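You operate a simulated robot arm through the tools that you are given. There is no shell and no other tool.

The job below is to be done with a simulated two-armed robot. You get a single attempt, and the scene is never put back.

JOB
Take the lid off the hooks tin and lay it down on the top of the motor table.

It is judged by the outcome, as a careful person would: the job done as asked, and still so three seconds after it is handed in. It fails if anything else is knocked over, pushed out of place, dropped, spilled or broken. Lids that push on must go on centred and level and be pressed home; caps that screw on are set level and turned clockwise until they are tight.

ROBOT AND FRAMES
Two 7-joint arms with two-finger parallel grippers on one trunk, on a base that moves. Base frame: it is fixed to the floor where the robot stands at the start and does not move with it; the origin is under the middle of the robot, x ahead of it, y to its left, z up; the surface under the hand at the start is at about z = 0.85. Readings come in m, degrees, newtons and seconds.
The left shoulder is at the start at [0.202, 0.171, 1.054], the right one opposite. Each reaches about 0.883 m from its shoulder. Payload 4.4 kg a hand.
The tool frame of a hand sits at the grasp point between the pads (the TCP): z along the fingers, y along the line on which they close. The tips reach 0.023 m beyond it. Largest opening 0.094 m; finger width 0.038, thickness 0.01; the body of the gripper, 0.054 by 0.096 m, starts 0.039 m behind the TCP.
Orientation is told as [roll, pitch, yaw] about the base's x, y, z axes, in that order, counted from this pose: with the fingers straight down and closing along the base's y, the tool's x points along the base's -x, its y along +y and its z along -z.

CONTROLS
- The arms move only by the tool play_rows. It takes "left_commands", "right_commands" or both (then of equal length, played together; a hand with none holds still); each is one flat list of numbers, 7 for each row, row after row: the closure, from 0 (fully open) to 1 (shut), then the shift along the base's x, y, z in m, then the turn, a rotation vector about the base's x, y, z in degrees. In form: [hand, dx, dy, dz, ax, ay, az, hand, dx, dy, dz, ax, ay, az, ...]. A call has 1 to 20 rows; each row is the pose to reach, as a shift and turn from the pose commanded when the call began. Each row takes 0.2 s and may step no farther than 0.05 m and 8.6 degrees from the row before; otherwise, or with a gripper value out of range, the whole call is refused. A pose out of reach is approached as far as the arm can. The call stops where the force on the tool passes 40 N (or 10 N more than at its start, if that is more) or the arm is blocked; 0.2 s more then pass. The fingers move at their own pace (about 0.072 m/s each) and stop on an object; they squeeze with about 28 N. The grip force told is the motor's: it shows also when the fingers shut on nothing. Time passes only in rows, and 0.2 s behind the last, so rows that repeat a pose let the fingers close. The reply holds the time, the measured pose of the TCP, the force on the tool along the base axes, the opening and the grip force, in the units named above and with some noise, with the torque about the TCP (base axes, N m) and any sound that the robot's microphone picked up, and new pictures: "pictures" is both (left out), scene, wrist or none (wrist: the cameras of the hands that moved).
- Cameras (640 x 400 px; columns grow to the right, rows downward): "scene" is now at [0.3397, -0.0129, 1.1832]; the picture's right is [-0.14, -0.99, 0.00], its down [-0.56, 0.08, -0.83] and it looks along [0.82, -0.12, -0.56] (base axes); focal length 214 px, centre (320, 200). "left" rides on the left gripper at [0.086, -0.016, -0.075] in its tool frame; the picture's right is [0.18, 0.98, 0.00], its down [-0.58, 0.11, -0.81] and it looks along [-0.79, 0.15, 0.59] (tool axes); focal length 243 px, centre (320, 200). "right" rides on the right gripper at [0.086, 0.016, -0.075] in its tool frame; the picture's right is [-0.18, 0.98, 0.00], its down [-0.58, -0.11, -0.81] and it looks along [-0.79, -0.15, 0.59] (tool axes); focal length 243 px, centre (320, 200). There is no depth. A picture from a camera that has moved, and an enlarged one, comes with that camera's place and axes in the base frame and with its lens.
- move_column(by): moves the trunk up (or, below 0, down) by that many m; the arms and the scene camera ride with it, the base frame stays. It gives what a move gives, with no picture.
- base_move(legs): drives the robot by 1 to 6 legs, each [ahead, left, turn to the left] in m, m and degrees, along the robot's own axes; the way and the turn of a leg run together, so that a leg with both is an arc; at most 1.5 m and 180 degrees a leg. The arms and the cameras ride along, it lands a little off, and it stops where it bumps. It gives what a move gives, and a new picture of the scene camera.
- aim_head(pan, tilt): turns the head with the scene camera to pan (to the left, within 80 degrees either way) and tilt (down, from -29 to 69), counted from straight ahead of the robot (the tilt from the chest, where the trunk bows). It gives what a move gives, and a new picture of the scene camera.
- zoom(camera, box): a new picture of the part [left, top, right, bottom] of that camera's present view, enlarged. No time passes.
- close_job(): hands the job in; it is judged then, once.

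Nothing tells you exact positions but the pictures and the camera data. Unless the task says otherwise, let go and move clear before handing in.

The tools are called after ">>>" as a command line: name --argument value ..., lists and objects as JSON in quotes. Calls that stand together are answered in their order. play_rows: Moves the arms, as the interface text tells. Its arguments: {"type":"object","properties":{"left_commands":{"type":"array","items":{"type":"number"}},"right_commands":{"type":"array","items":{"type":"number"}},"pictures":{"type":"string","enum":["both","scene","wrist","none"]}},"required":[]} The other tools are called the same way: move_column (by) moves the trunk up or down; base_move (legs) drives the base; aim_head (pan, tilt) turns the head that bears the scene camera; zoom (camera, box) takes an enlarged picture of a part of a camera's view; close_job () hands the job in.

At the start:

```text
time_s: 0.0
left_eef_pos: [0.5093, 0.1872, 1.1446]
left_tool_rot: [0.0, 0.0, 0.0]
left_contact_force: [-0.1, 0.6, 1.0]
left_torque: [0.0, 0.0, -0.01]
left_grip_width: 0.094
left_grasp_force: 0.0
right_eef_pos: [0.4423, -0.2163, 1.21]
right_tool_rot: [0.0, 0.0, 0.0]
right_contact_force: [0.2, -0.2, 0.2]
right_torque: [-0.01, 0.03, 0.0]
right_grip_width: 0.0939
right_grasp_force: 0.0
trunk travel left (down, up): [-0.075, 0.313]
robot x, y, heading: [0.0007, -0.0016, -0.2]
head pan, tilt (commanded): [-8.2, 34.2]
```

scene: 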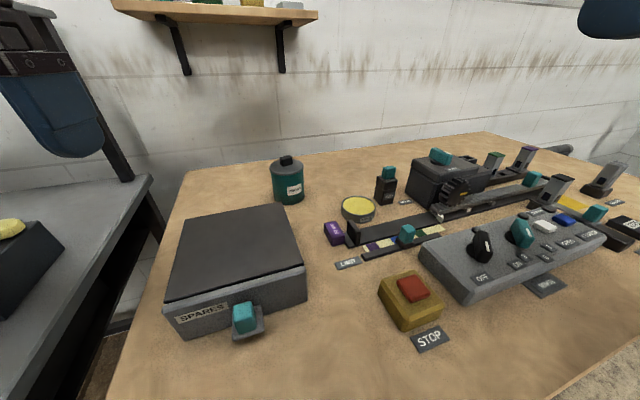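
right: 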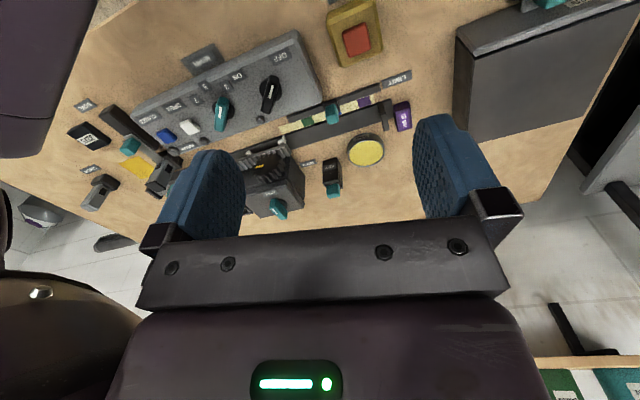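
left: 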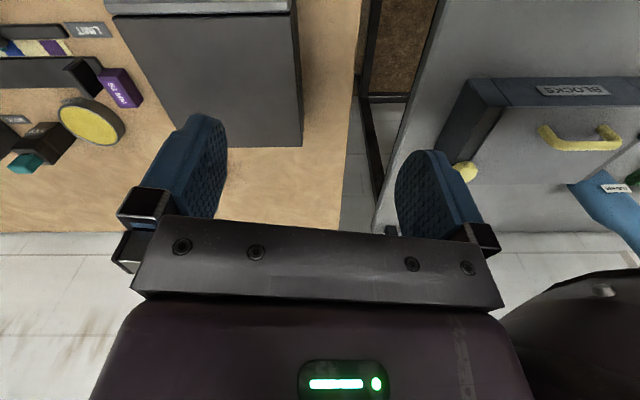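

I see a table with a spares box, a green canister, a small tin with a yellow top and a motor rig with switches. I'll zoom in and look around to find the tin labelled "hooks" and work out which table is the motor table.

>>> zoom --camera "scene" --box '[240, 140, 420, 260]'

>>> zoom --camera "scene" --box '[400, 130, 640, 300]'

>>> aim_head --pan 50 --tilt 30

```text
3.33 times, centred on (330, 200) of scene
camera zoom: at [0.3397, -0.0129, 1.1832], right [-0.14, -0.99, 0.0], down [-0.56, 0.08, -0.83], along [0.82, -0.12, -0.56], focal length 715 px, centre (287, 200)
```

zoom: 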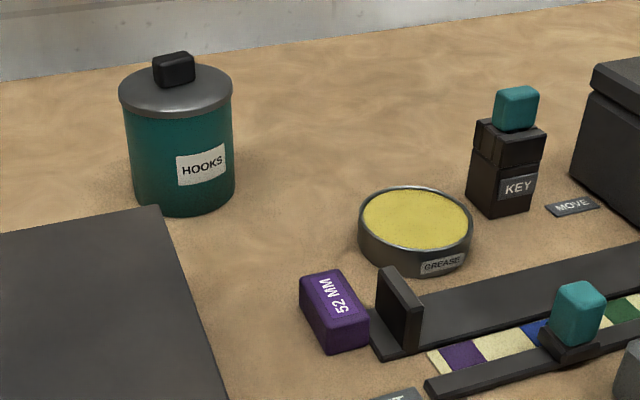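

```text
2.35 times, centred on (520, 215) of scene
camera zoom: at [0.3397, -0.0129, 1.1832], right [-0.14, -0.99, 0.0], down [-0.56, 0.08, -0.83], along [0.82, -0.12, -0.56], focal length 505 px, centre (-151, 165)
```

zoom: 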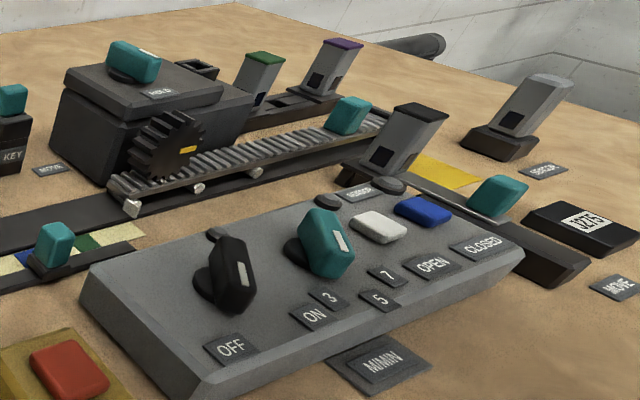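

```text
time_s: 1.3
left_eef_pos: [0.5104, 0.1857, 1.1437]
left_tool_rot: [0.0, 0.0, 0.0]
left_contact_force: [-0.1, -0.3, -0.2]
left_torque: [-0.01, 0.02, 0.05]
left_grip_width: 0.0942
left_grasp_force: 0.2
right_eef_pos: [0.4409, -0.2167, 1.2108]
right_tool_rot: [0.0, -0.1, 0.0]
right_contact_force: [-0.9, 0.1, -0.4]
right_torque: [-0.01, 0.0, 0.0]
right_grip_width: 0.094
right_grasp_force: 0.2
trunk travel left (down, up): [-0.075, 0.313]
robot x, y, heading: [-0.0006, -0.002, -0.0]
head pan, tilt (commanded): [50.0, 30.0]
camera scene: at [0.3103, 0.0689, 1.1898], right [0.77, -0.64, 0.0], down [-0.32, -0.38, -0.87], along [0.56, 0.66, -0.5], focal length 214 px, centre (320, 200)
```

scene: 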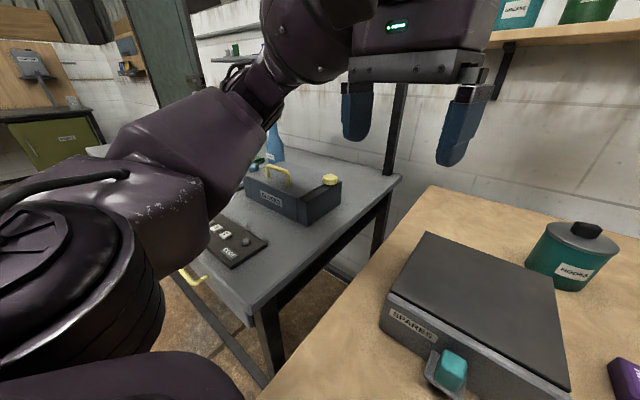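

The hooks tin is the green canister with a black knob lid. I now need to find out which surface is called the "motor table", so I'll look around for it.

>>> aim_head --pan 80 --tilt 15

>>> zoom --camera "scene" --box '[0, 0, 640, 400]'

>>> aim_head --pan -60 --tilt 20

>>> aim_head --pan 0 --tilt -5

```text
time_s: 2.2
left_eef_pos: [0.5091, 0.1863, 1.1436]
left_tool_rot: [0.0, 0.1, 0.0]
left_contact_force: [0.6, 0.1, 0.1]
left_torque: [-0.04, 0.01, -0.01]
left_grip_width: 0.0937
left_grasp_force: 0.0
right_eef_pos: [0.4419, -0.2158, 1.2107]
right_tool_rot: [0.0, -0.1, 0.0]
right_contact_force: [-0.6, -0.9, 0.7]
right_torque: [-0.01, 0.01, 0.01]
right_grip_width: 0.0942
right_grasp_force: 0.1
trunk travel left (down, up): [-0.075, 0.313]
robot x, y, heading: [-0.0009, 0.0032, 0.0]
head pan, tilt (commanded): [80.0, 15.0]
camera scene: at [0.2684, 0.0917, 1.2139], right [0.98, -0.17, 0.0], down [-0.05, -0.26, -0.97], along [0.17, 0.95, -0.26], focal length 214 px, centre (320, 200)
```

scene: 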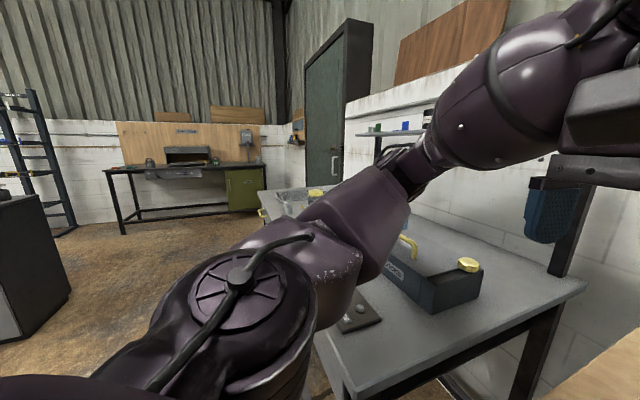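

```text
1.00 times, centred on (320, 200) of scene (not enlarged: the box is as wide or as high as the picture)
camera zoom: at [0.2684, 0.0917, 1.2139], right [0.98, -0.17, 0.0], down [-0.05, -0.26, -0.97], along [0.17, 0.95, -0.26], focal length 214 px, centre (320, 200)
```

zoom: 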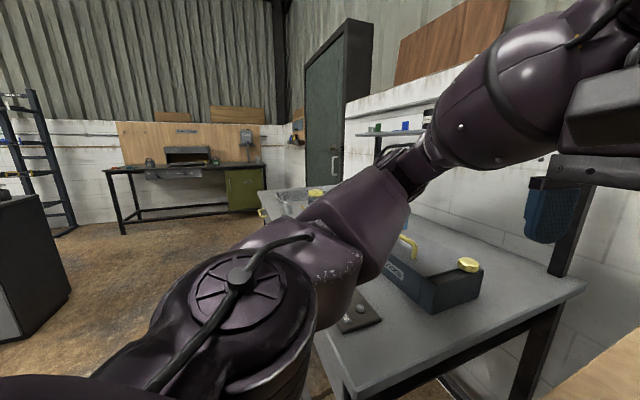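

```text
time_s: 4.5
left_eef_pos: [0.5097, 0.1859, 1.1439]
left_tool_rot: [0.0, 0.0, 0.0]
left_contact_force: [-0.3, -0.6, 0.4]
left_torque: [-0.03, 0.0, 0.0]
left_grip_width: 0.0941
left_grasp_force: 0.0
right_eef_pos: [0.4421, -0.2167, 1.2103]
right_tool_rot: [0.0, -0.1, 0.1]
right_contact_force: [-0.3, 0.5, 0.2]
right_torque: [-0.01, -0.01, -0.02]
right_grip_width: 0.0939
right_grasp_force: 0.1
trunk travel left (down, up): [-0.075, 0.313]
robot x, y, heading: [0.0021, 0.0003, 0.0]
head pan, tilt (commanded): [-60.0, 20.0]
camera scene: at [0.2987, -0.0809, 1.2059], right [-0.87, -0.5, 0.0], down [-0.17, 0.3, -0.94], along [0.47, -0.81, -0.34], focal length 214 px, centre (320, 200)
```

scene: 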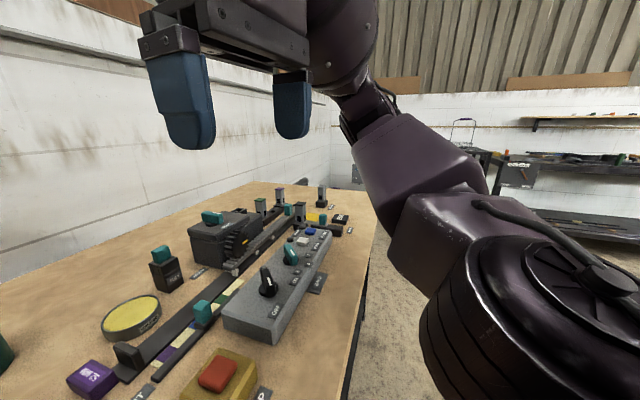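

```text
time_s: 5.8
left_eef_pos: [0.5104, 0.1862, 1.1453]
left_tool_rot: [0.0, 0.0, 0.0]
left_contact_force: [0.0, 0.3, -0.7]
left_torque: [0.01, -0.01, -0.01]
left_grip_width: 0.0942
left_grasp_force: 0.1
right_eef_pos: [0.4418, -0.2165, 1.2107]
right_tool_rot: [0.0, 0.0, -0.1]
right_contact_force: [-1.0, 0.2, 1.2]
right_torque: [0.02, -0.05, 0.01]
right_grip_width: 0.094
right_grasp_force: 0.1
trunk travel left (down, up): [-0.075, 0.313]
robot x, y, heading: [-0.0001, -0.0004, -0.4]
head pan, tilt (commanded): [0.0, -5.0]
camera scene: at [0.3396, -0.0004, 1.2459], right [0.0, -1.0, 0.0], down [0.09, 0.0, -1.0], along [1.0, 0.0, 0.09], focal length 214 px, centre (320, 200)
```

scene: 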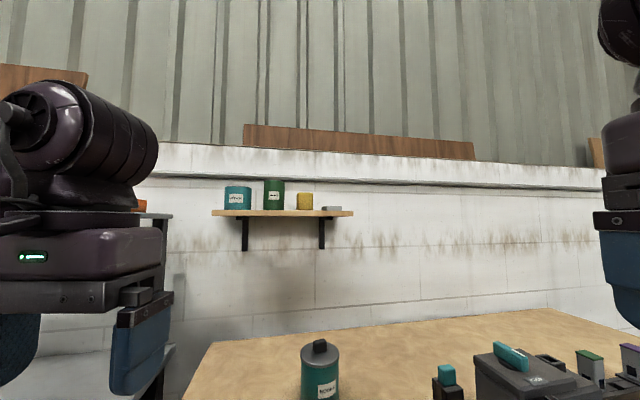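

The table in front holds the geared motor rig, so I take that to be the motor table. I'll check the labels on the shelf tins and then look closer at the hooks tin.

>>> zoom --camera "scene" --box '[200, 165, 360, 265]'

>>> aim_head --pan 10 --tilt 35

>>> zoom --camera "left" --box '[380, 40, 640, 220]'

```text
4.00 times, centred on (280, 215) of scene
camera zoom: at [0.3396, -0.0004, 1.2459], right [0.0, -1.0, 0.0], down [0.09, 0.0, -1.0], along [1.0, 0.0, 0.09], focal length 858 px, centre (480, 140)
```

zoom: 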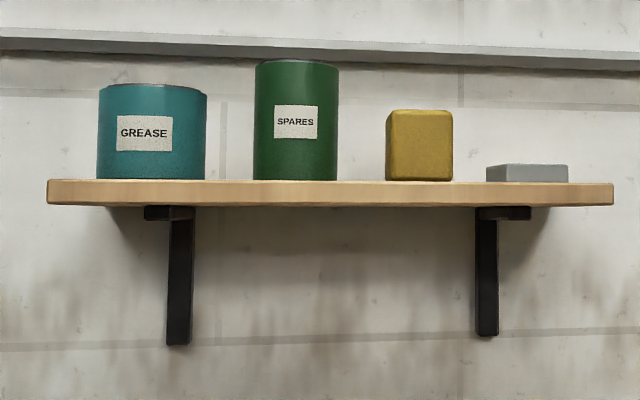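

```text
time_s: 6.8
left_eef_pos: [0.5094, 0.186, 1.1436]
left_tool_rot: [0.0, -0.1, 0.0]
left_contact_force: [0.0, 1.3, -0.1]
left_torque: [-0.01, 0.03, -0.01]
left_grip_width: 0.0937
left_grasp_force: 0.2
right_eef_pos: [0.4428, -0.2164, 1.2105]
right_tool_rot: [0.0, 0.0, 0.0]
right_contact_force: [-0.2, 0.4, -1.0]
right_torque: [0.01, -0.02, -0.02]
right_grip_width: 0.094
right_grasp_force: 0.1
trunk travel left (down, up): [-0.075, 0.313]
robot x, y, heading: [0.0015, -0.0034, -0.1]
head pan, tilt (commanded): [10.0, 35.0]
camera scene: at [0.3389, 0.015, 1.1821], right [0.17, -0.98, 0.0], down [-0.56, -0.1, -0.82], along [0.81, 0.14, -0.57], focal length 214 px, centre (320, 200)
```

scene: 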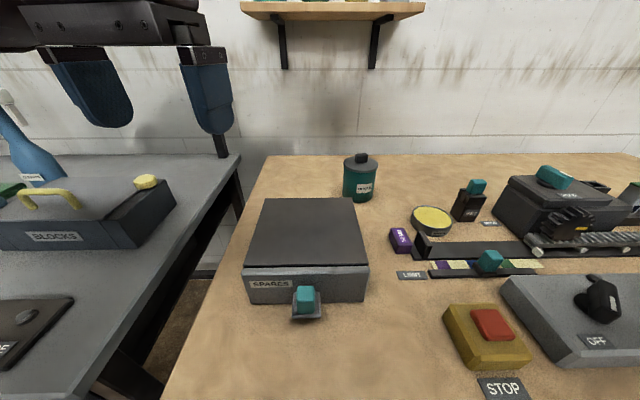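

```text
2.22 times, centred on (510, 130) of left
camera zoom: at [0.4234, 0.1694, 1.2187], right [-0.18, 0.98, 0.0], down [0.58, 0.11, 0.81], along [0.79, 0.15, -0.59], focal length 539 px, centre (-102, 356)
```

zoom: 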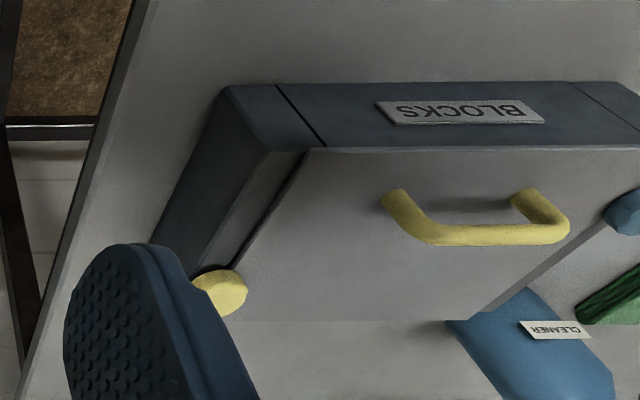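

The tin stands near the back of the motor table. I'll zoom in to measure its base, rim and knob.

>>> zoom --camera "scene" --box '[320, 140, 400, 210]'

>>> zoom --camera "scene" --box '[230, 140, 470, 290]'

```text
5.71 times, centred on (360, 175) of scene
camera zoom: at [0.3389, 0.015, 1.1821], right [0.17, -0.98, 0.0], down [-0.56, -0.1, -0.82], along [0.81, 0.14, -0.57], focal length 1226 px, centre (91, 343)
```

zoom: 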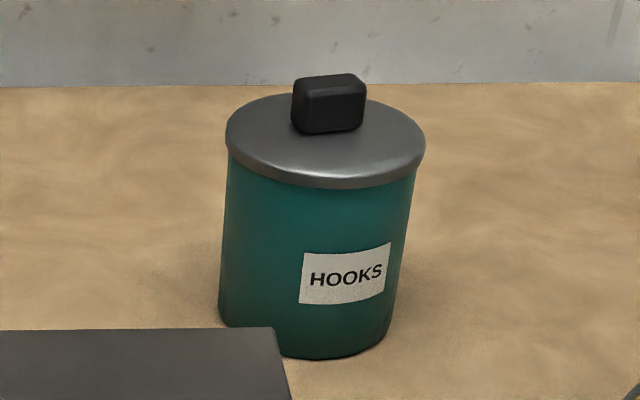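

```text
2.67 times, centred on (350, 215) of scene
camera zoom: at [0.3389, 0.015, 1.1821], right [0.17, -0.98, 0.0], down [-0.56, -0.1, -0.82], along [0.81, 0.14, -0.57], focal length 572 px, centre (240, 160)
```

zoom: 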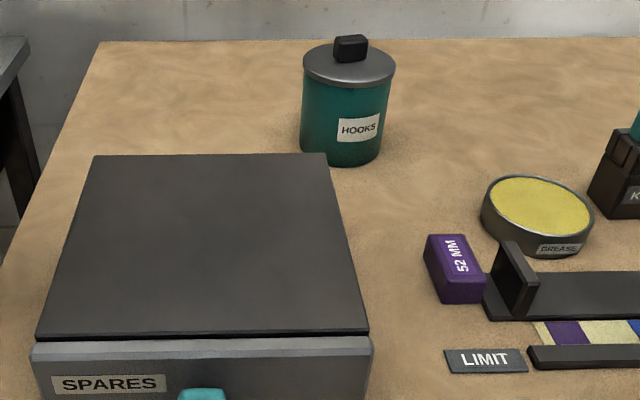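

I place the tin at about (0.853, 0.00), with the lid top at z≈0.94 and a block knob about 33 mm wide and 20 mm high. There is clear table to the left of the tin around (0.88, 0.15). I'll bring the left hand nearer, staying high, so its wrist camera can see the knob.

>>> play_rows --left_commands '[0, 0.032, -0.028, -0.004, 0, 0, 0, 0, 0.064, -0.055, -0.008, 0, 0, 0, 0, 0.096, -0.083, -0.012, 0, 0, 0, 0, 0.128, -0.11, -0.016, 0, 0, 0, 0, 0.16, -0.138, -0.02, 0, 0, 0, 0, 0.19, -0.166, -0.024, 0, 0, 0, 0, 0.19, -0.166, -0.024, 0, 0, 0]' --pictures "both"

```text
time_s: 8.4
left_eef_pos: [0.7004, 0.0198, 1.1214]
left_tool_rot: [0.1, -0.1, 0.0]
left_contact_force: [0.2, -0.4, 0.1]
left_torque: [-0.01, -0.03, 0.01]
left_grip_width: 0.094
left_grasp_force: 0.1
right_eef_pos: [0.4419, -0.2153, 1.2121]
right_tool_rot: [0.0, 0.0, 0.0]
right_contact_force: [0.0, 0.2, 0.7]
right_torque: [0.0, -0.01, 0.03]
right_grip_width: 0.0939
right_grasp_force: 0.1
trunk travel left (down, up): [-0.075, 0.313]
robot x, y, heading: [0.0002, 0.0002, 0.1]
head pan, tilt (commanded): [10.0, 35.0]
camera scene: at [0.3384, 0.0155, 1.1822], right [0.17, -0.98, 0.0], down [-0.56, -0.1, -0.82], along [0.81, 0.14, -0.57], focal length 214 px, centre (320, 200)
camera left: at [0.614, 0.0023, 1.1953], right [-0.18, 0.98, 0.0], down [0.58, 0.11, 0.81], along [0.79, 0.15, -0.59], focal length 243 px, centre (320, 200)
```

scene: 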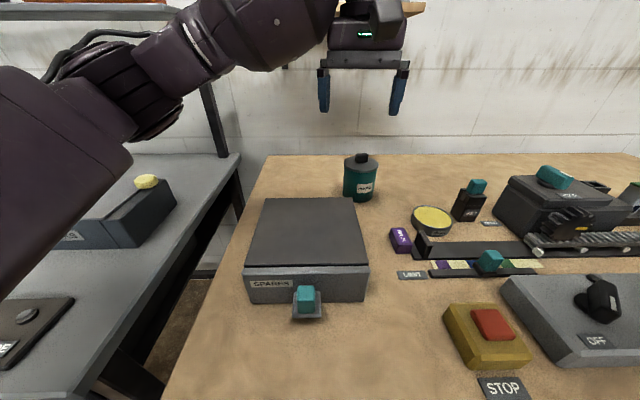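
left: 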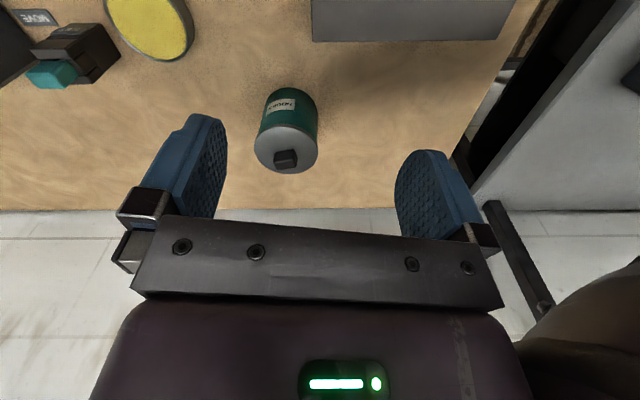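

>>> zoom --camera "left" --box '[245, 80, 341, 180]'

>>> zoom --camera "scene" --box '[320, 140, 400, 210]'

```text
4.00 times, centred on (293, 130) of left
camera zoom: at [0.614, 0.0023, 1.1953], right [-0.18, 0.98, 0.0], down [0.58, 0.11, 0.81], along [0.79, 0.15, -0.59], focal length 970 px, centre (428, 480)
```

zoom: 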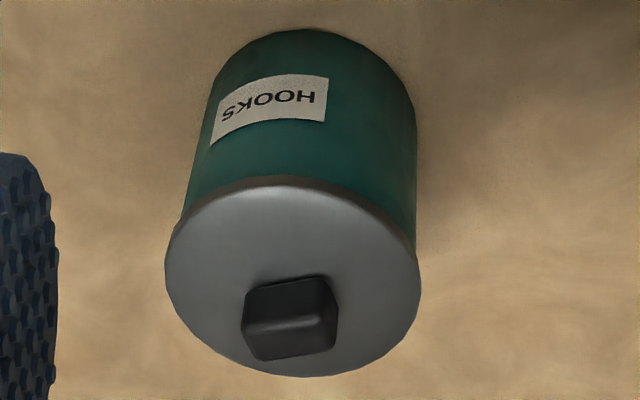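

```text
5.71 times, centred on (360, 175) of scene
camera zoom: at [0.3384, 0.0155, 1.1822], right [0.17, -0.98, 0.0], down [-0.56, -0.1, -0.82], along [0.81, 0.14, -0.57], focal length 1226 px, centre (91, 343)
```

zoom: 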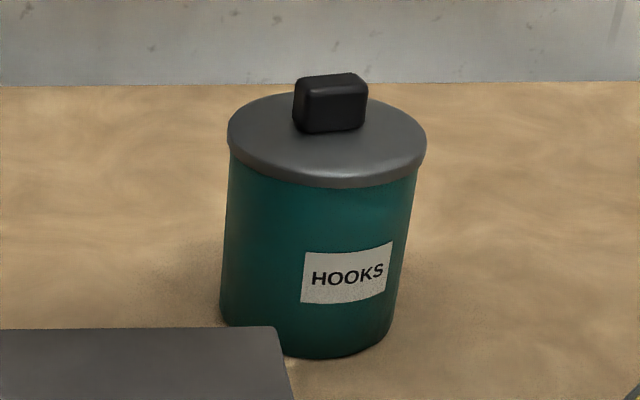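

The wrist view confirms a rectangular knob, wider along y (about 30 mm) than along x (about 16 mm). I'll zoom tightly to read its yaw.

>>> zoom --camera "left" --box '[265, 130, 313, 175]'

>>> zoom --camera "scene" --box '[345, 142, 377, 166]'

```text
8.89 times, centred on (289, 152) of left
camera zoom: at [0.614, 0.0023, 1.1953], right [-0.18, 0.98, 0.0], down [0.58, 0.11, 0.81], along [0.79, 0.15, -0.59], focal length 2157 px, centre (596, 622)
```

zoom: 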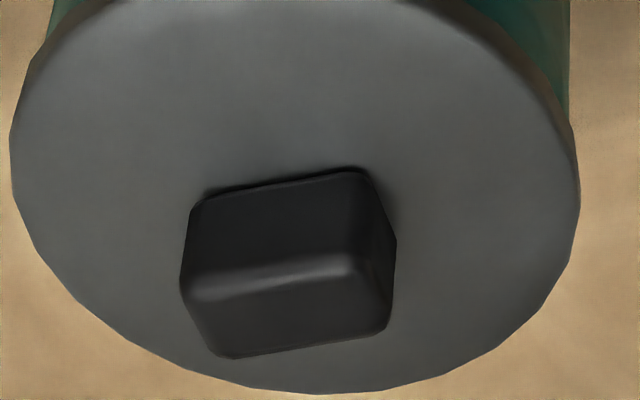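

```text
16.00 times, centred on (361, 154) of scene
camera zoom: at [0.3384, 0.0155, 1.1822], right [0.17, -0.98, 0.0], down [-0.56, -0.1, -0.82], along [0.81, 0.14, -0.57], focal length 3432 px, centre (-336, 936)
```

zoom: 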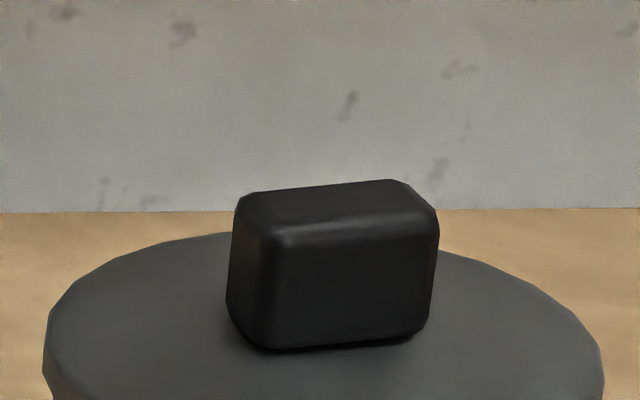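

Both views agree: the knob is turned about +22° in yaw and centred near (0.847, -0.001), with the lid top at about z = 0.95 and the knob top at about 0.97. I'll move above it with that yaw and keep the fingers clear.

>>> play_rows --left_commands '[0, 0.03, -0.004, -0.008, 0, 0, 4.4, 0, 0.06, -0.008, -0.02, 0, 0, 8.8, 0, 0.09, -0.013, -0.036, 0, 0, 13.2, 0, 0.12, -0.017, -0.056, 0, 0, 17.6, 0, 0.147, -0.021, -0.081, 0, 0, 22, 0, 0.147, -0.021, -0.081, 0, 0, 22]' --pictures "both"

```text
time_s: 9.8
left_eef_pos: [0.8476, -0.0033, 1.0396]
left_tool_rot: [-0.1, -0.1, 22.1]
left_contact_force: [-0.2, -0.2, -0.3]
left_torque: [0.0, 0.03, -0.02]
left_grip_width: 0.0938
left_grasp_force: 0.1
right_eef_pos: [0.4409, -0.2154, 1.2112]
right_tool_rot: [0.0, -0.2, -0.1]
right_contact_force: [0.2, 0.0, -0.1]
right_torque: [0.01, -0.02, 0.02]
right_grip_width: 0.094
right_grasp_force: 0.1
trunk travel left (down, up): [-0.075, 0.313]
robot x, y, heading: [-0.001, 0.0001, -0.2]
head pan, tilt (commanded): [10.0, 35.0]
camera scene: at [0.3382, 0.0153, 1.1824], right [0.17, -0.98, 0.0], down [-0.56, -0.1, -0.82], along [0.81, 0.14, -0.57], focal length 214 px, centre (320, 200)
camera left: at [0.7736, -0.0512, 1.1145], right [-0.54, 0.84, 0.0], down [0.5, 0.32, 0.81], along [0.68, 0.43, -0.59], focal length 243 px, centre (320, 200)
```

scene: 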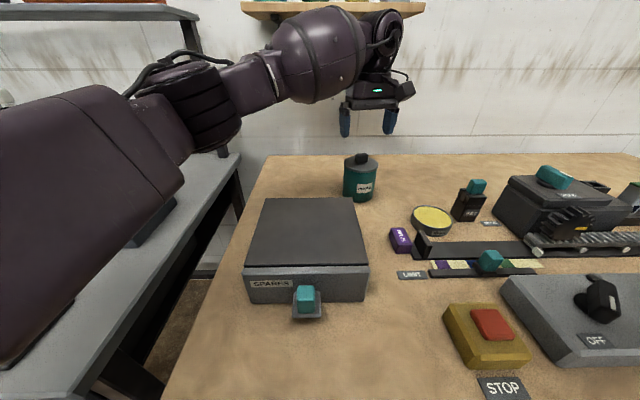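
left: 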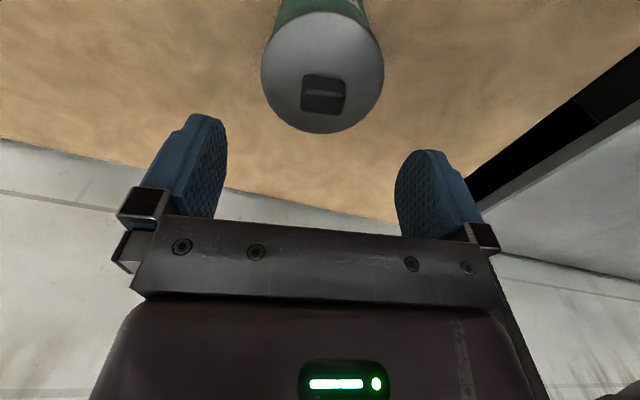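

>>> zoom --camera "left" --box '[250, 0, 394, 140]'

>>> zoom --camera "left" --box '[290, 60, 358, 130]'

```text
2.86 times, centred on (322, 70) of left
camera zoom: at [0.7736, -0.0512, 1.1145], right [-0.54, 0.84, 0.0], down [0.5, 0.32, 0.81], along [0.68, 0.43, -0.59], focal length 693 px, centre (314, 571)
```

zoom: 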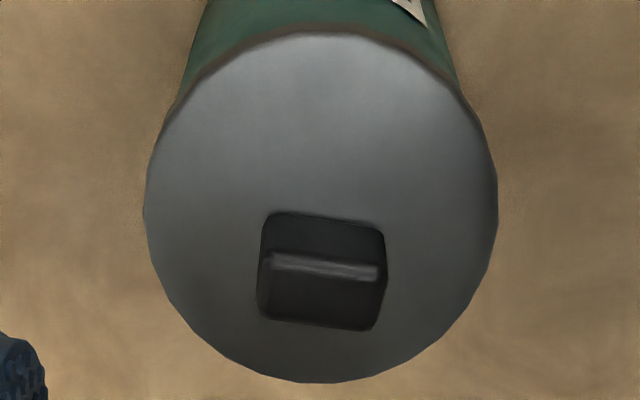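

```text
5.71 times, centred on (324, 95) of left
camera zoom: at [0.7736, -0.0512, 1.1145], right [-0.54, 0.84, 0.0], down [0.5, 0.32, 0.81], along [0.68, 0.43, -0.59], focal length 1386 px, centre (297, 800)
```

zoom: 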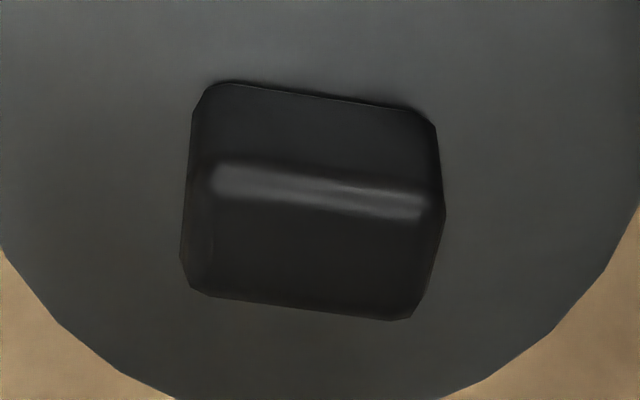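

The knob centre comes out at about (0.8496, -0.0013) with yaw about 23.5°, so the hand is nearly right over it. I'll descend with the fingers open around the knob, keeping the tips just above the lid.

>>> play_rows --left_commands '[0, 0.002, 0.001, -0.02, 0, 0, 1.5, 0, 0.002, 0.001, -0.04, 0, 0, 1.5, 0, 0.002, 0.001, -0.055, 0, 0, 1.5, 0, 0.002, 0.001, -0.061, 0, 0, 1.5, 0, 0.002, 0.001, -0.061, 0, 0, 1.5]' --pictures "both"

>>> zoom --camera "scene" --box '[310, 120, 410, 210]'

```text
time_s: 11.0
left_eef_pos: [0.8488, -0.0009, 0.9795]
left_tool_rot: [0.0, 0.1, 23.5]
left_contact_force: [0.1, -0.1, 0.2]
left_torque: [0.04, 0.02, -0.01]
left_grip_width: 0.0939
left_grasp_force: 0.1
right_eef_pos: [0.4412, -0.216, 1.2101]
right_tool_rot: [0.0, 0.0, -0.1]
right_contact_force: [0.6, 1.2, 0.3]
right_torque: [-0.02, -0.02, -0.03]
right_grip_width: 0.0941
right_grasp_force: 0.1
trunk travel left (down, up): [-0.075, 0.313]
robot x, y, heading: [-0.0046, -0.0005, 0.5]
head pan, tilt (commanded): [10.0, 35.0]
camera scene: at [0.3388, 0.015, 1.1821], right [0.17, -0.98, 0.0], down [-0.56, -0.1, -0.82], along [0.81, 0.14, -0.57], focal length 214 px, centre (320, 200)
camera left: at [0.7762, -0.0502, 1.0537], right [-0.56, 0.83, 0.0], down [0.49, 0.33, 0.81], along [0.67, 0.45, -0.59], focal length 243 px, centre (320, 200)
```

scene: 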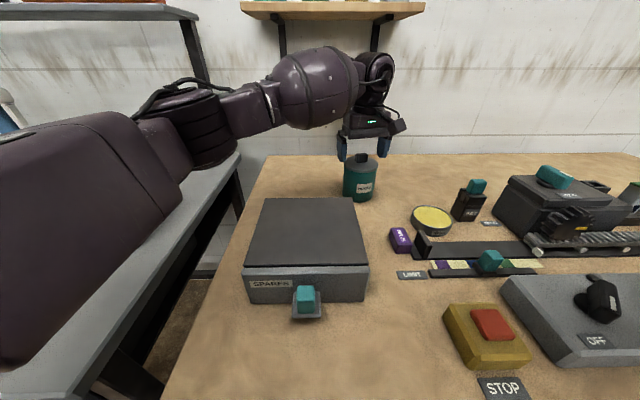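
left: 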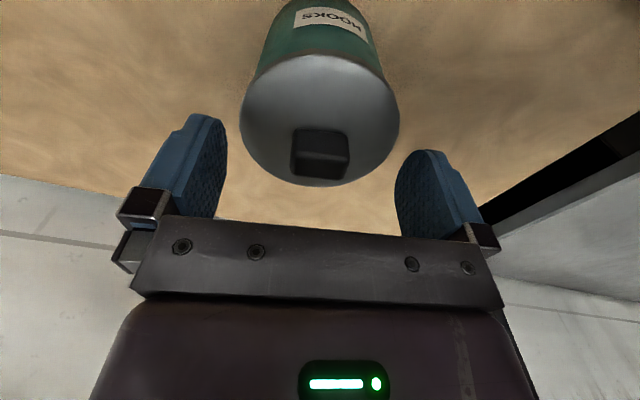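

```text
4.44 times, centred on (360, 165) of scene
camera zoom: at [0.3388, 0.015, 1.1821], right [0.17, -0.98, 0.0], down [-0.56, -0.1, -0.82], along [0.81, 0.14, -0.57], focal length 953 px, centre (142, 356)
```

zoom: 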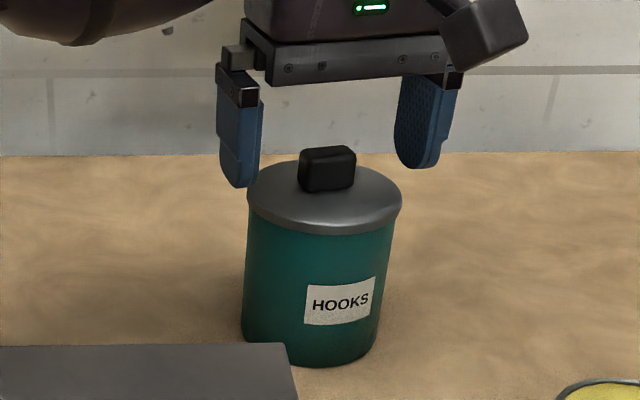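

>>> zoom --camera "left" --box '[180, 80, 460, 255]'

>>> zoom --camera "left" --box '[280, 120, 360, 190]'

```text
2.29 times, centred on (320, 168) of left
camera zoom: at [0.7762, -0.0502, 1.0537], right [-0.56, 0.83, 0.0], down [0.49, 0.33, 0.81], along [0.67, 0.45, -0.59], focal length 555 px, centre (320, 274)
```

zoom: 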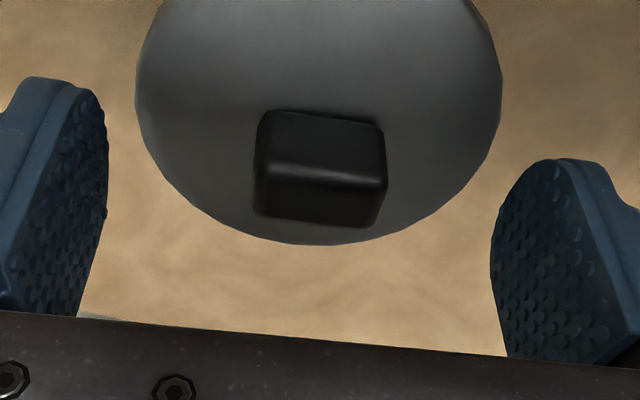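

```text
5.71 times, centred on (320, 155) of left
camera zoom: at [0.7762, -0.0502, 1.0537], right [-0.56, 0.83, 0.0], down [0.49, 0.33, 0.81], along [0.67, 0.45, -0.59], focal length 1386 px, centre (320, 457)
```

zoom: 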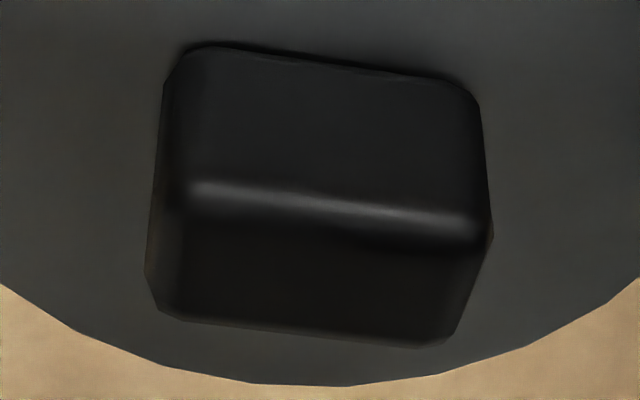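

The fingers are aligned with the knob in both yaw and centring. I'll close on it in place.

>>> play_rows --left_commands '[0, 0, 0, -0.002, 0, 0, 0, 1, 0, 0, -0.002, 0, 0, 0, 1, 0, 0, -0.002, 0, 0, 0, 1, 0, 0, -0.002, 0, 0, 0, 1, 0, 0, -0.002, 0, 0, 0, 1, 0, 0, -0.002, 0, 0, 0]' --pictures "both"

>>> zoom --camera "scene" --box '[310, 120, 410, 210]'

```text
time_s: 12.4
left_eef_pos: [0.8483, -0.0006, 0.9769]
left_tool_rot: [0.1, 0.1, 23.6]
left_contact_force: [-0.4, -2.0, 1.7]
left_torque: [-0.06, 0.0, 0.02]
left_grip_width: 0.0288
left_grasp_force: 28.0
right_eef_pos: [0.442, -0.2166, 1.211]
right_tool_rot: [0.0, 0.0, -0.2]
right_contact_force: [-0.3, 0.2, 0.1]
right_torque: [0.03, 0.03, -0.01]
right_grip_width: 0.0941
right_grasp_force: 0.1
trunk travel left (down, up): [-0.075, 0.313]
robot x, y, heading: [-0.0018, -0.0003, -0.2]
head pan, tilt (commanded): [10.0, 35.0]
camera scene: at [0.3389, 0.0149, 1.182], right [0.17, -0.98, 0.0], down [-0.56, -0.1, -0.82], along [0.81, 0.14, -0.57], focal length 214 px, centre (320, 200)
camera left: at [0.7761, -0.0499, 1.0517], right [-0.56, 0.83, 0.0], down [0.49, 0.33, 0.81], along [0.67, 0.45, -0.59], focal length 243 px, centre (320, 200)
```

scene: 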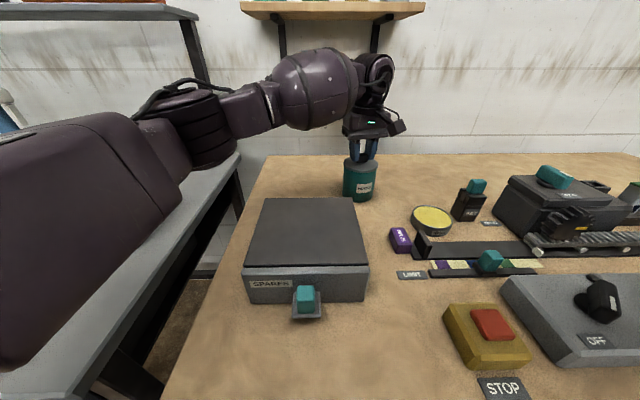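
left: 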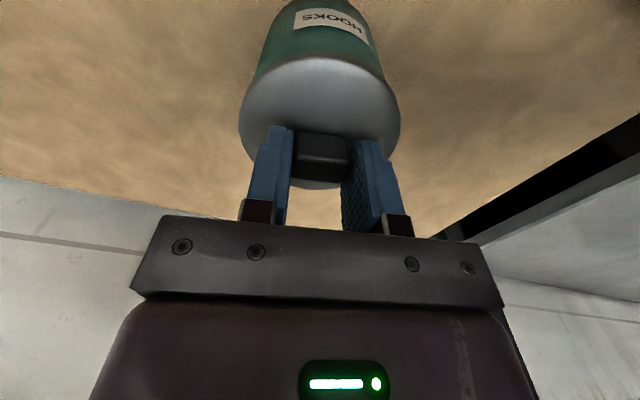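

```text
4.44 times, centred on (360, 165) of scene
camera zoom: at [0.3389, 0.0149, 1.182], right [0.17, -0.98, 0.0], down [-0.56, -0.1, -0.82], along [0.81, 0.14, -0.57], focal length 953 px, centre (142, 356)
```

zoom: 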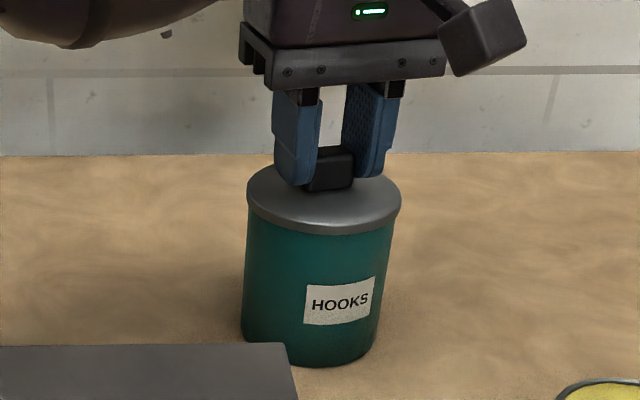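

The knob is gripped (28.8 mm wide) and the tin hasn't moved. I'll lift very slowly by a few millimetres and watch the force and whether the tin body comes up too.

>>> play_rows --left_commands '[1, 0, 0, 0.001, 0, 0, 0, 1, 0, 0, 0.002, 0, 0, 0, 1, 0, 0, 0.003, 0, 0, 0, 1, 0, 0, 0.004, 0, 0, 0]' --pictures "both"

>>> zoom --camera "scene" --box '[310, 120, 410, 210]'

```text
time_s: 13.4
left_eef_pos: [0.8492, -0.0013, 0.9811]
left_tool_rot: [0.0, -0.1, 23.5]
left_contact_force: [1.2, -0.7, -1.2]
left_torque: [0.01, -0.01, -0.04]
left_grip_width: 0.0289
left_grasp_force: 27.9
right_eef_pos: [0.4425, -0.2158, 1.21]
right_tool_rot: [0.1, 0.0, 0.0]
right_contact_force: [0.3, 0.6, 0.1]
right_torque: [-0.01, 0.03, 0.02]
right_grip_width: 0.0939
right_grasp_force: 0.0
trunk travel left (down, up): [-0.075, 0.313]
robot x, y, heading: [0.0005, -0.0031, -0.1]
head pan, tilt (commanded): [10.0, 35.0]
camera scene: at [0.339, 0.015, 1.182], right [0.17, -0.98, 0.0], down [-0.56, -0.1, -0.82], along [0.81, 0.14, -0.57], focal length 214 px, centre (320, 200)
camera left: at [0.7762, -0.0501, 1.055], right [-0.56, 0.83, 0.0], down [0.49, 0.33, 0.81], along [0.67, 0.45, -0.59], focal length 243 px, centre (320, 200)
```

scene: 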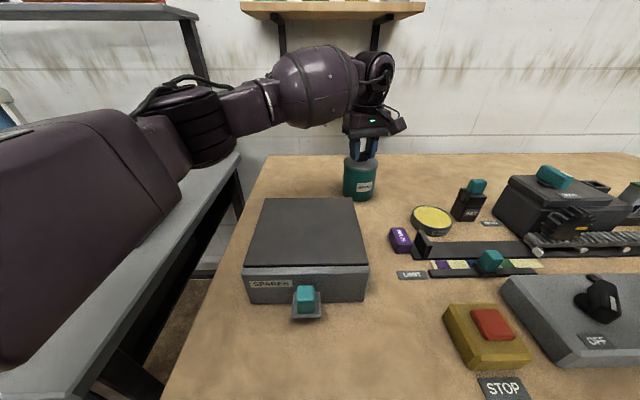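
left: 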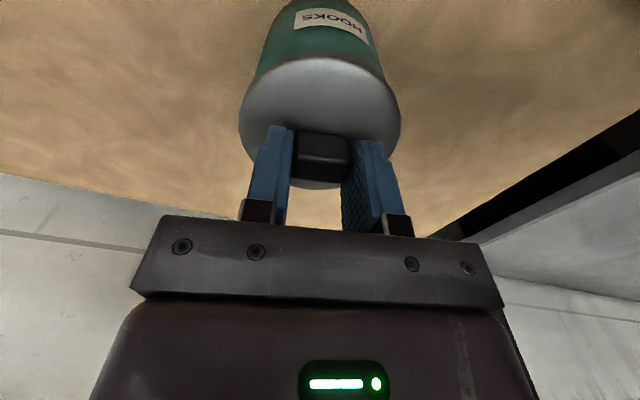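

```text
4.44 times, centred on (360, 165) of scene
camera zoom: at [0.339, 0.015, 1.182], right [0.17, -0.98, 0.0], down [-0.56, -0.1, -0.82], along [0.81, 0.14, -0.57], focal length 953 px, centre (142, 356)
```

zoom: 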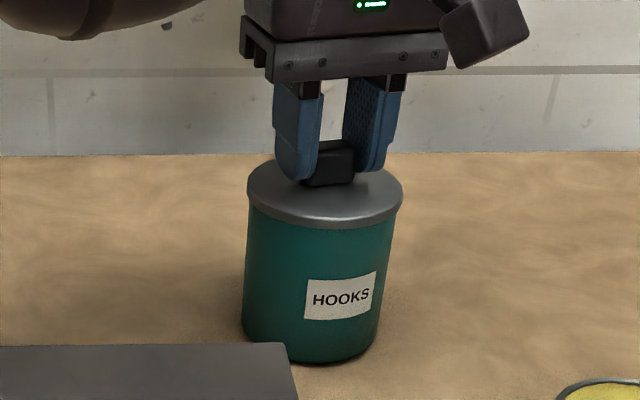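

The label and the base rose along with the lid, so the lid is a tight fit and the whole tin is lifting. I'll set it straight back down, then use the right hand to hold the tin body while the left pulls.

>>> play_rows --left_commands '[1, 0, 0, -0.001, 0, 0, 0, 1, 0, 0, -0.002, 0, 0, 0, 1, 0, 0, -0.003, 0, 0, 0, 1, 0, 0, -0.004, 0, 0, 0, 1, 0, 0, -0.004, 0, 0, 0]' --pictures "scene"

>>> zoom --camera "scene" --box '[310, 120, 410, 210]'

```text
time_s: 14.6
left_eef_pos: [0.8492, -0.0008, 0.9771]
left_tool_rot: [0.0, 0.0, 23.6]
left_contact_force: [0.8, -1.2, 1.2]
left_torque: [0.01, 0.02, 0.03]
left_grip_width: 0.0287
left_grasp_force: 27.7
right_eef_pos: [0.4418, -0.2155, 1.2106]
right_tool_rot: [0.0, 0.1, 0.0]
right_contact_force: [0.1, 0.6, 0.1]
right_torque: [0.02, -0.01, 0.01]
right_grip_width: 0.0941
right_grasp_force: 0.0
trunk travel left (down, up): [-0.075, 0.313]
robot x, y, heading: [-0.001, -0.0012, 0.1]
head pan, tilt (commanded): [10.0, 35.0]
camera scene: at [0.3387, 0.0149, 1.1822], right [0.17, -0.98, 0.0], down [-0.56, -0.1, -0.82], along [0.81, 0.14, -0.57], focal length 214 px, centre (320, 200)
```

scene: 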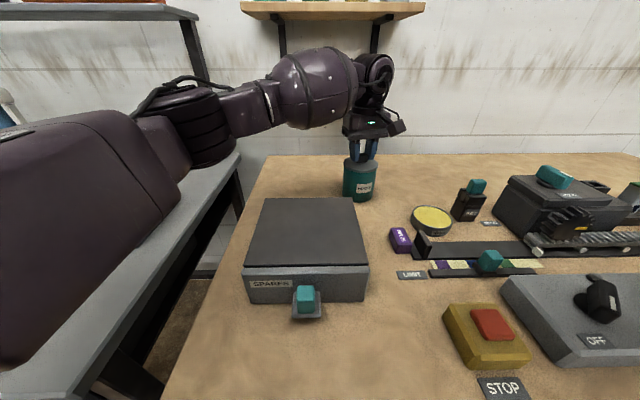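

```text
4.44 times, centred on (360, 165) of scene
camera zoom: at [0.3387, 0.0149, 1.1822], right [0.17, -0.98, 0.0], down [-0.56, -0.1, -0.82], along [0.81, 0.14, -0.57], focal length 953 px, centre (142, 356)
```

zoom: 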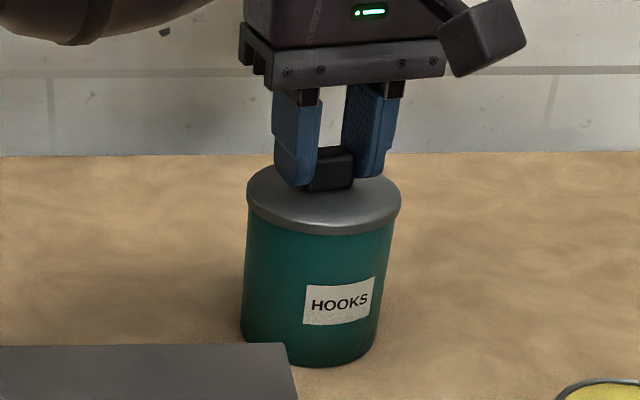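

The tin is back down where it was. Now I'll see whether the right hand can reach a horizontal, camera-up pose for holding the tin body, starting with a yaw test in free space.

>>> play_rows --right_commands '[0, 0.01, -0.005, 0, 0, 0, -8, 0, 0.02, -0.01, 0, 0, 0, -16, 0, 0.03, -0.015, 0, 0, 0, -24, 0, 0.04, -0.02, 0, 0, 0, -32, 0, 0.05, -0.025, 0, 0, 0, -40, 0, 0.06, -0.03, 0, 0, 0, -48, 0, 0.06, -0.035, 0, 0, 0, -56, 0, 0.06, -0.04, 0, 0, 0, -64, 0, 0.06, -0.04, 0, 0, 0, -72, 0, 0.06, -0.04, 0, 0, 0, -80, 0, 0.06, -0.04, 0, 0, 0, -88, 0, 0.06, -0.04, 0, 0, 0, -96, 0, 0.06, -0.04, 0, 0, 0, -104, 0, 0.06, -0.04, 0, 0, 0, -112, 0, 0.06, -0.04, 0, 0, 0, -120]' --pictures "both"

```text
time_s: 17.8
left_eef_pos: [0.8489, -0.0001, 0.977]
left_tool_rot: [0.0, 0.0, 23.5]
left_contact_force: [0.5, -0.4, 5.2]
left_torque: [-0.01, -0.03, -0.02]
left_grip_width: 0.0289
left_grasp_force: 27.9
right_eef_pos: [0.5011, -0.2554, 1.2108]
right_tool_rot: [0.0, 0.0, -120.2]
right_contact_force: [0.0, -1.2, -0.2]
right_torque: [-0.01, 0.0, 0.04]
right_grip_width: 0.0939
right_grasp_force: 0.0
trunk travel left (down, up): [-0.075, 0.313]
robot x, y, heading: [-0.0013, 0.0002, 0.2]
head pan, tilt (commanded): [10.0, 35.0]
camera scene: at [0.3384, 0.0149, 1.1822], right [0.17, -0.98, 0.0], down [-0.56, -0.1, -0.82], along [0.81, 0.14, -0.57], focal length 214 px, centre (320, 200)
camera right: at [0.5593, -0.1895, 1.2864], right [0.76, -0.65, 0.0], down [-0.39, -0.45, 0.81], along [-0.53, -0.61, -0.59], focal length 243 px, centre (320, 200)
```

scene: 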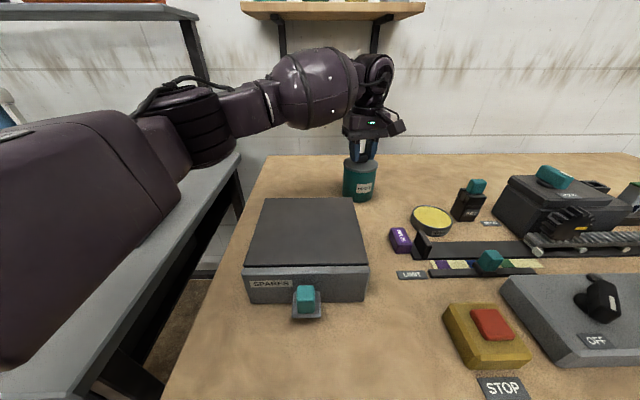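
right: 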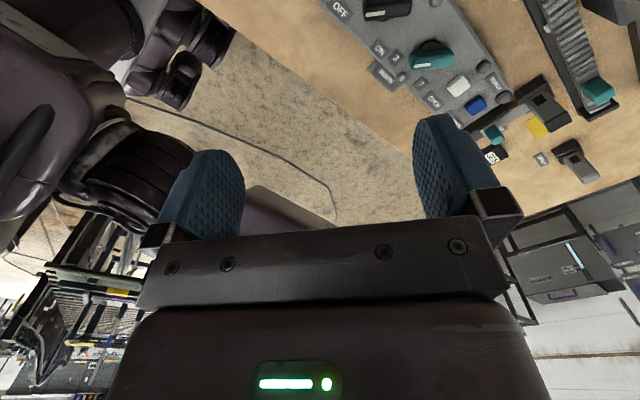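

The yaw of -120° was reached easily. I'll continue to -155°.

>>> play_rows --right_commands '[0, 0, 0, 0, 0, 0, -7, 0, 0, 0, 0, 0, 0, -14, 0, 0, 0, 0, 0, 0, -21, 0, 0, 0, 0, 0, 0, -28, 0, 0, 0, 0, 0, 0, -35]' --pictures "none"

```text
time_s: 19.0
left_eef_pos: [0.8489, -0.0013, 0.9775]
left_tool_rot: [0.1, 0.1, 23.6]
left_contact_force: [0.9, -1.0, 4.6]
left_torque: [0.03, 0.02, 0.01]
left_grip_width: 0.0289
left_grasp_force: 27.8
right_eef_pos: [0.5023, -0.2561, 1.2098]
right_tool_rot: [-0.1, 0.0, -155.2]
right_contact_force: [0.3, 0.1, 0.4]
right_torque: [0.06, 0.01, -0.02]
right_grip_width: 0.0942
right_grasp_force: 0.1
trunk travel left (down, up): [-0.075, 0.313]
robot x, y, heading: [-0.0024, -0.0011, 0.0]
head pan, tilt (commanded): [10.0, 35.0]
```

The right hand can hold that yaw. With the left camera where it is now, though, the two hands would crowd each other near the lid. I'll release the knob, rise clear, and see if the left hand can re-grip turned 180°, which puts its camera on the far side.

>>> play_rows --left_commands '[0, 0, 0, 0, 0, 0, 0, 0, 0, 0, 0, 0, 0, 0, 0, 0, 0, 0, 0, 0, 0, 0, 0, 0, 0.03, 0, 0, 0, 0, 0, 0, 0.07, 0, 0, 0, 0, 0, 0, 0.11, 0, 0, 0, 0, 0, 0, 0.15, 0, 0, 0]' --pictures "scene"

>>> zoom --camera "scene" --box '[310, 120, 410, 210]'

>>> zoom --camera "scene" --box '[360, 165, 520, 285]'

```text
time_s: 20.6
left_eef_pos: [0.8466, -0.0018, 1.1283]
left_tool_rot: [0.1, -0.1, 23.5]
left_contact_force: [0.1, 0.0, 1.1]
left_torque: [0.0, -0.02, 0.0]
left_grip_width: 0.0938
left_grasp_force: 0.0
right_eef_pos: [0.5018, -0.2567, 1.2107]
right_tool_rot: [0.1, 0.1, -155.1]
right_contact_force: [-1.4, 0.0, -0.2]
right_torque: [0.03, -0.02, 0.01]
right_grip_width: 0.0942
right_grasp_force: 0.2
trunk travel left (down, up): [-0.075, 0.313]
robot x, y, heading: [-0.0018, -0.0008, 0.2]
head pan, tilt (commanded): [10.0, 35.0]
camera scene: at [0.3376, 0.0146, 1.1827], right [0.17, -0.98, 0.0], down [-0.56, -0.1, -0.82], along [0.81, 0.14, -0.57], focal length 214 px, centre (320, 200)
```

scene: 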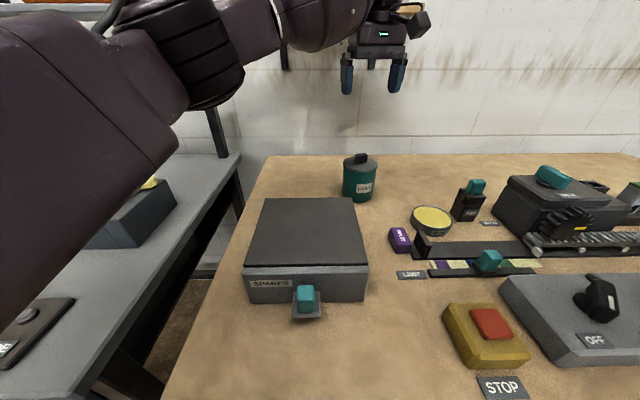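

```text
4.44 times, centred on (360, 165) of scene
camera zoom: at [0.3376, 0.0146, 1.1827], right [0.17, -0.98, 0.0], down [-0.56, -0.1, -0.82], along [0.81, 0.14, -0.57], focal length 953 px, centre (142, 356)
```

zoom: 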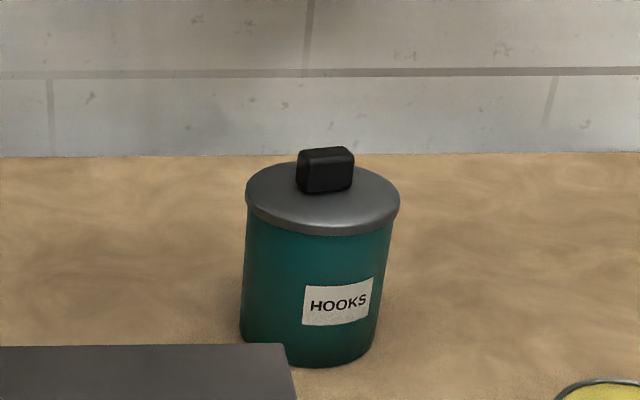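

```text
3.33 times, centred on (440, 225) of scene
camera zoom: at [0.3376, 0.0146, 1.1827], right [0.17, -0.98, 0.0], down [-0.56, -0.1, -0.82], along [0.81, 0.14, -0.57], focal length 715 px, centre (-80, 117)
```

zoom: 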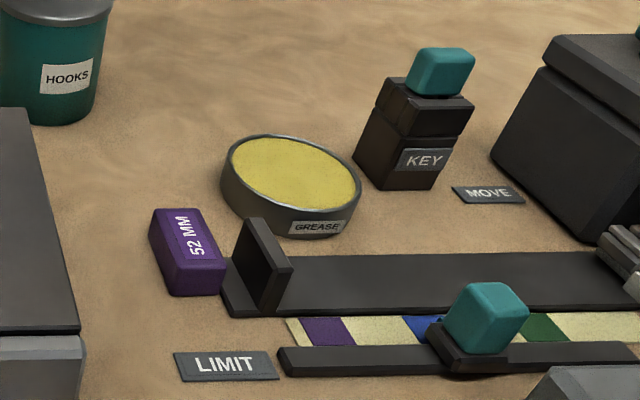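

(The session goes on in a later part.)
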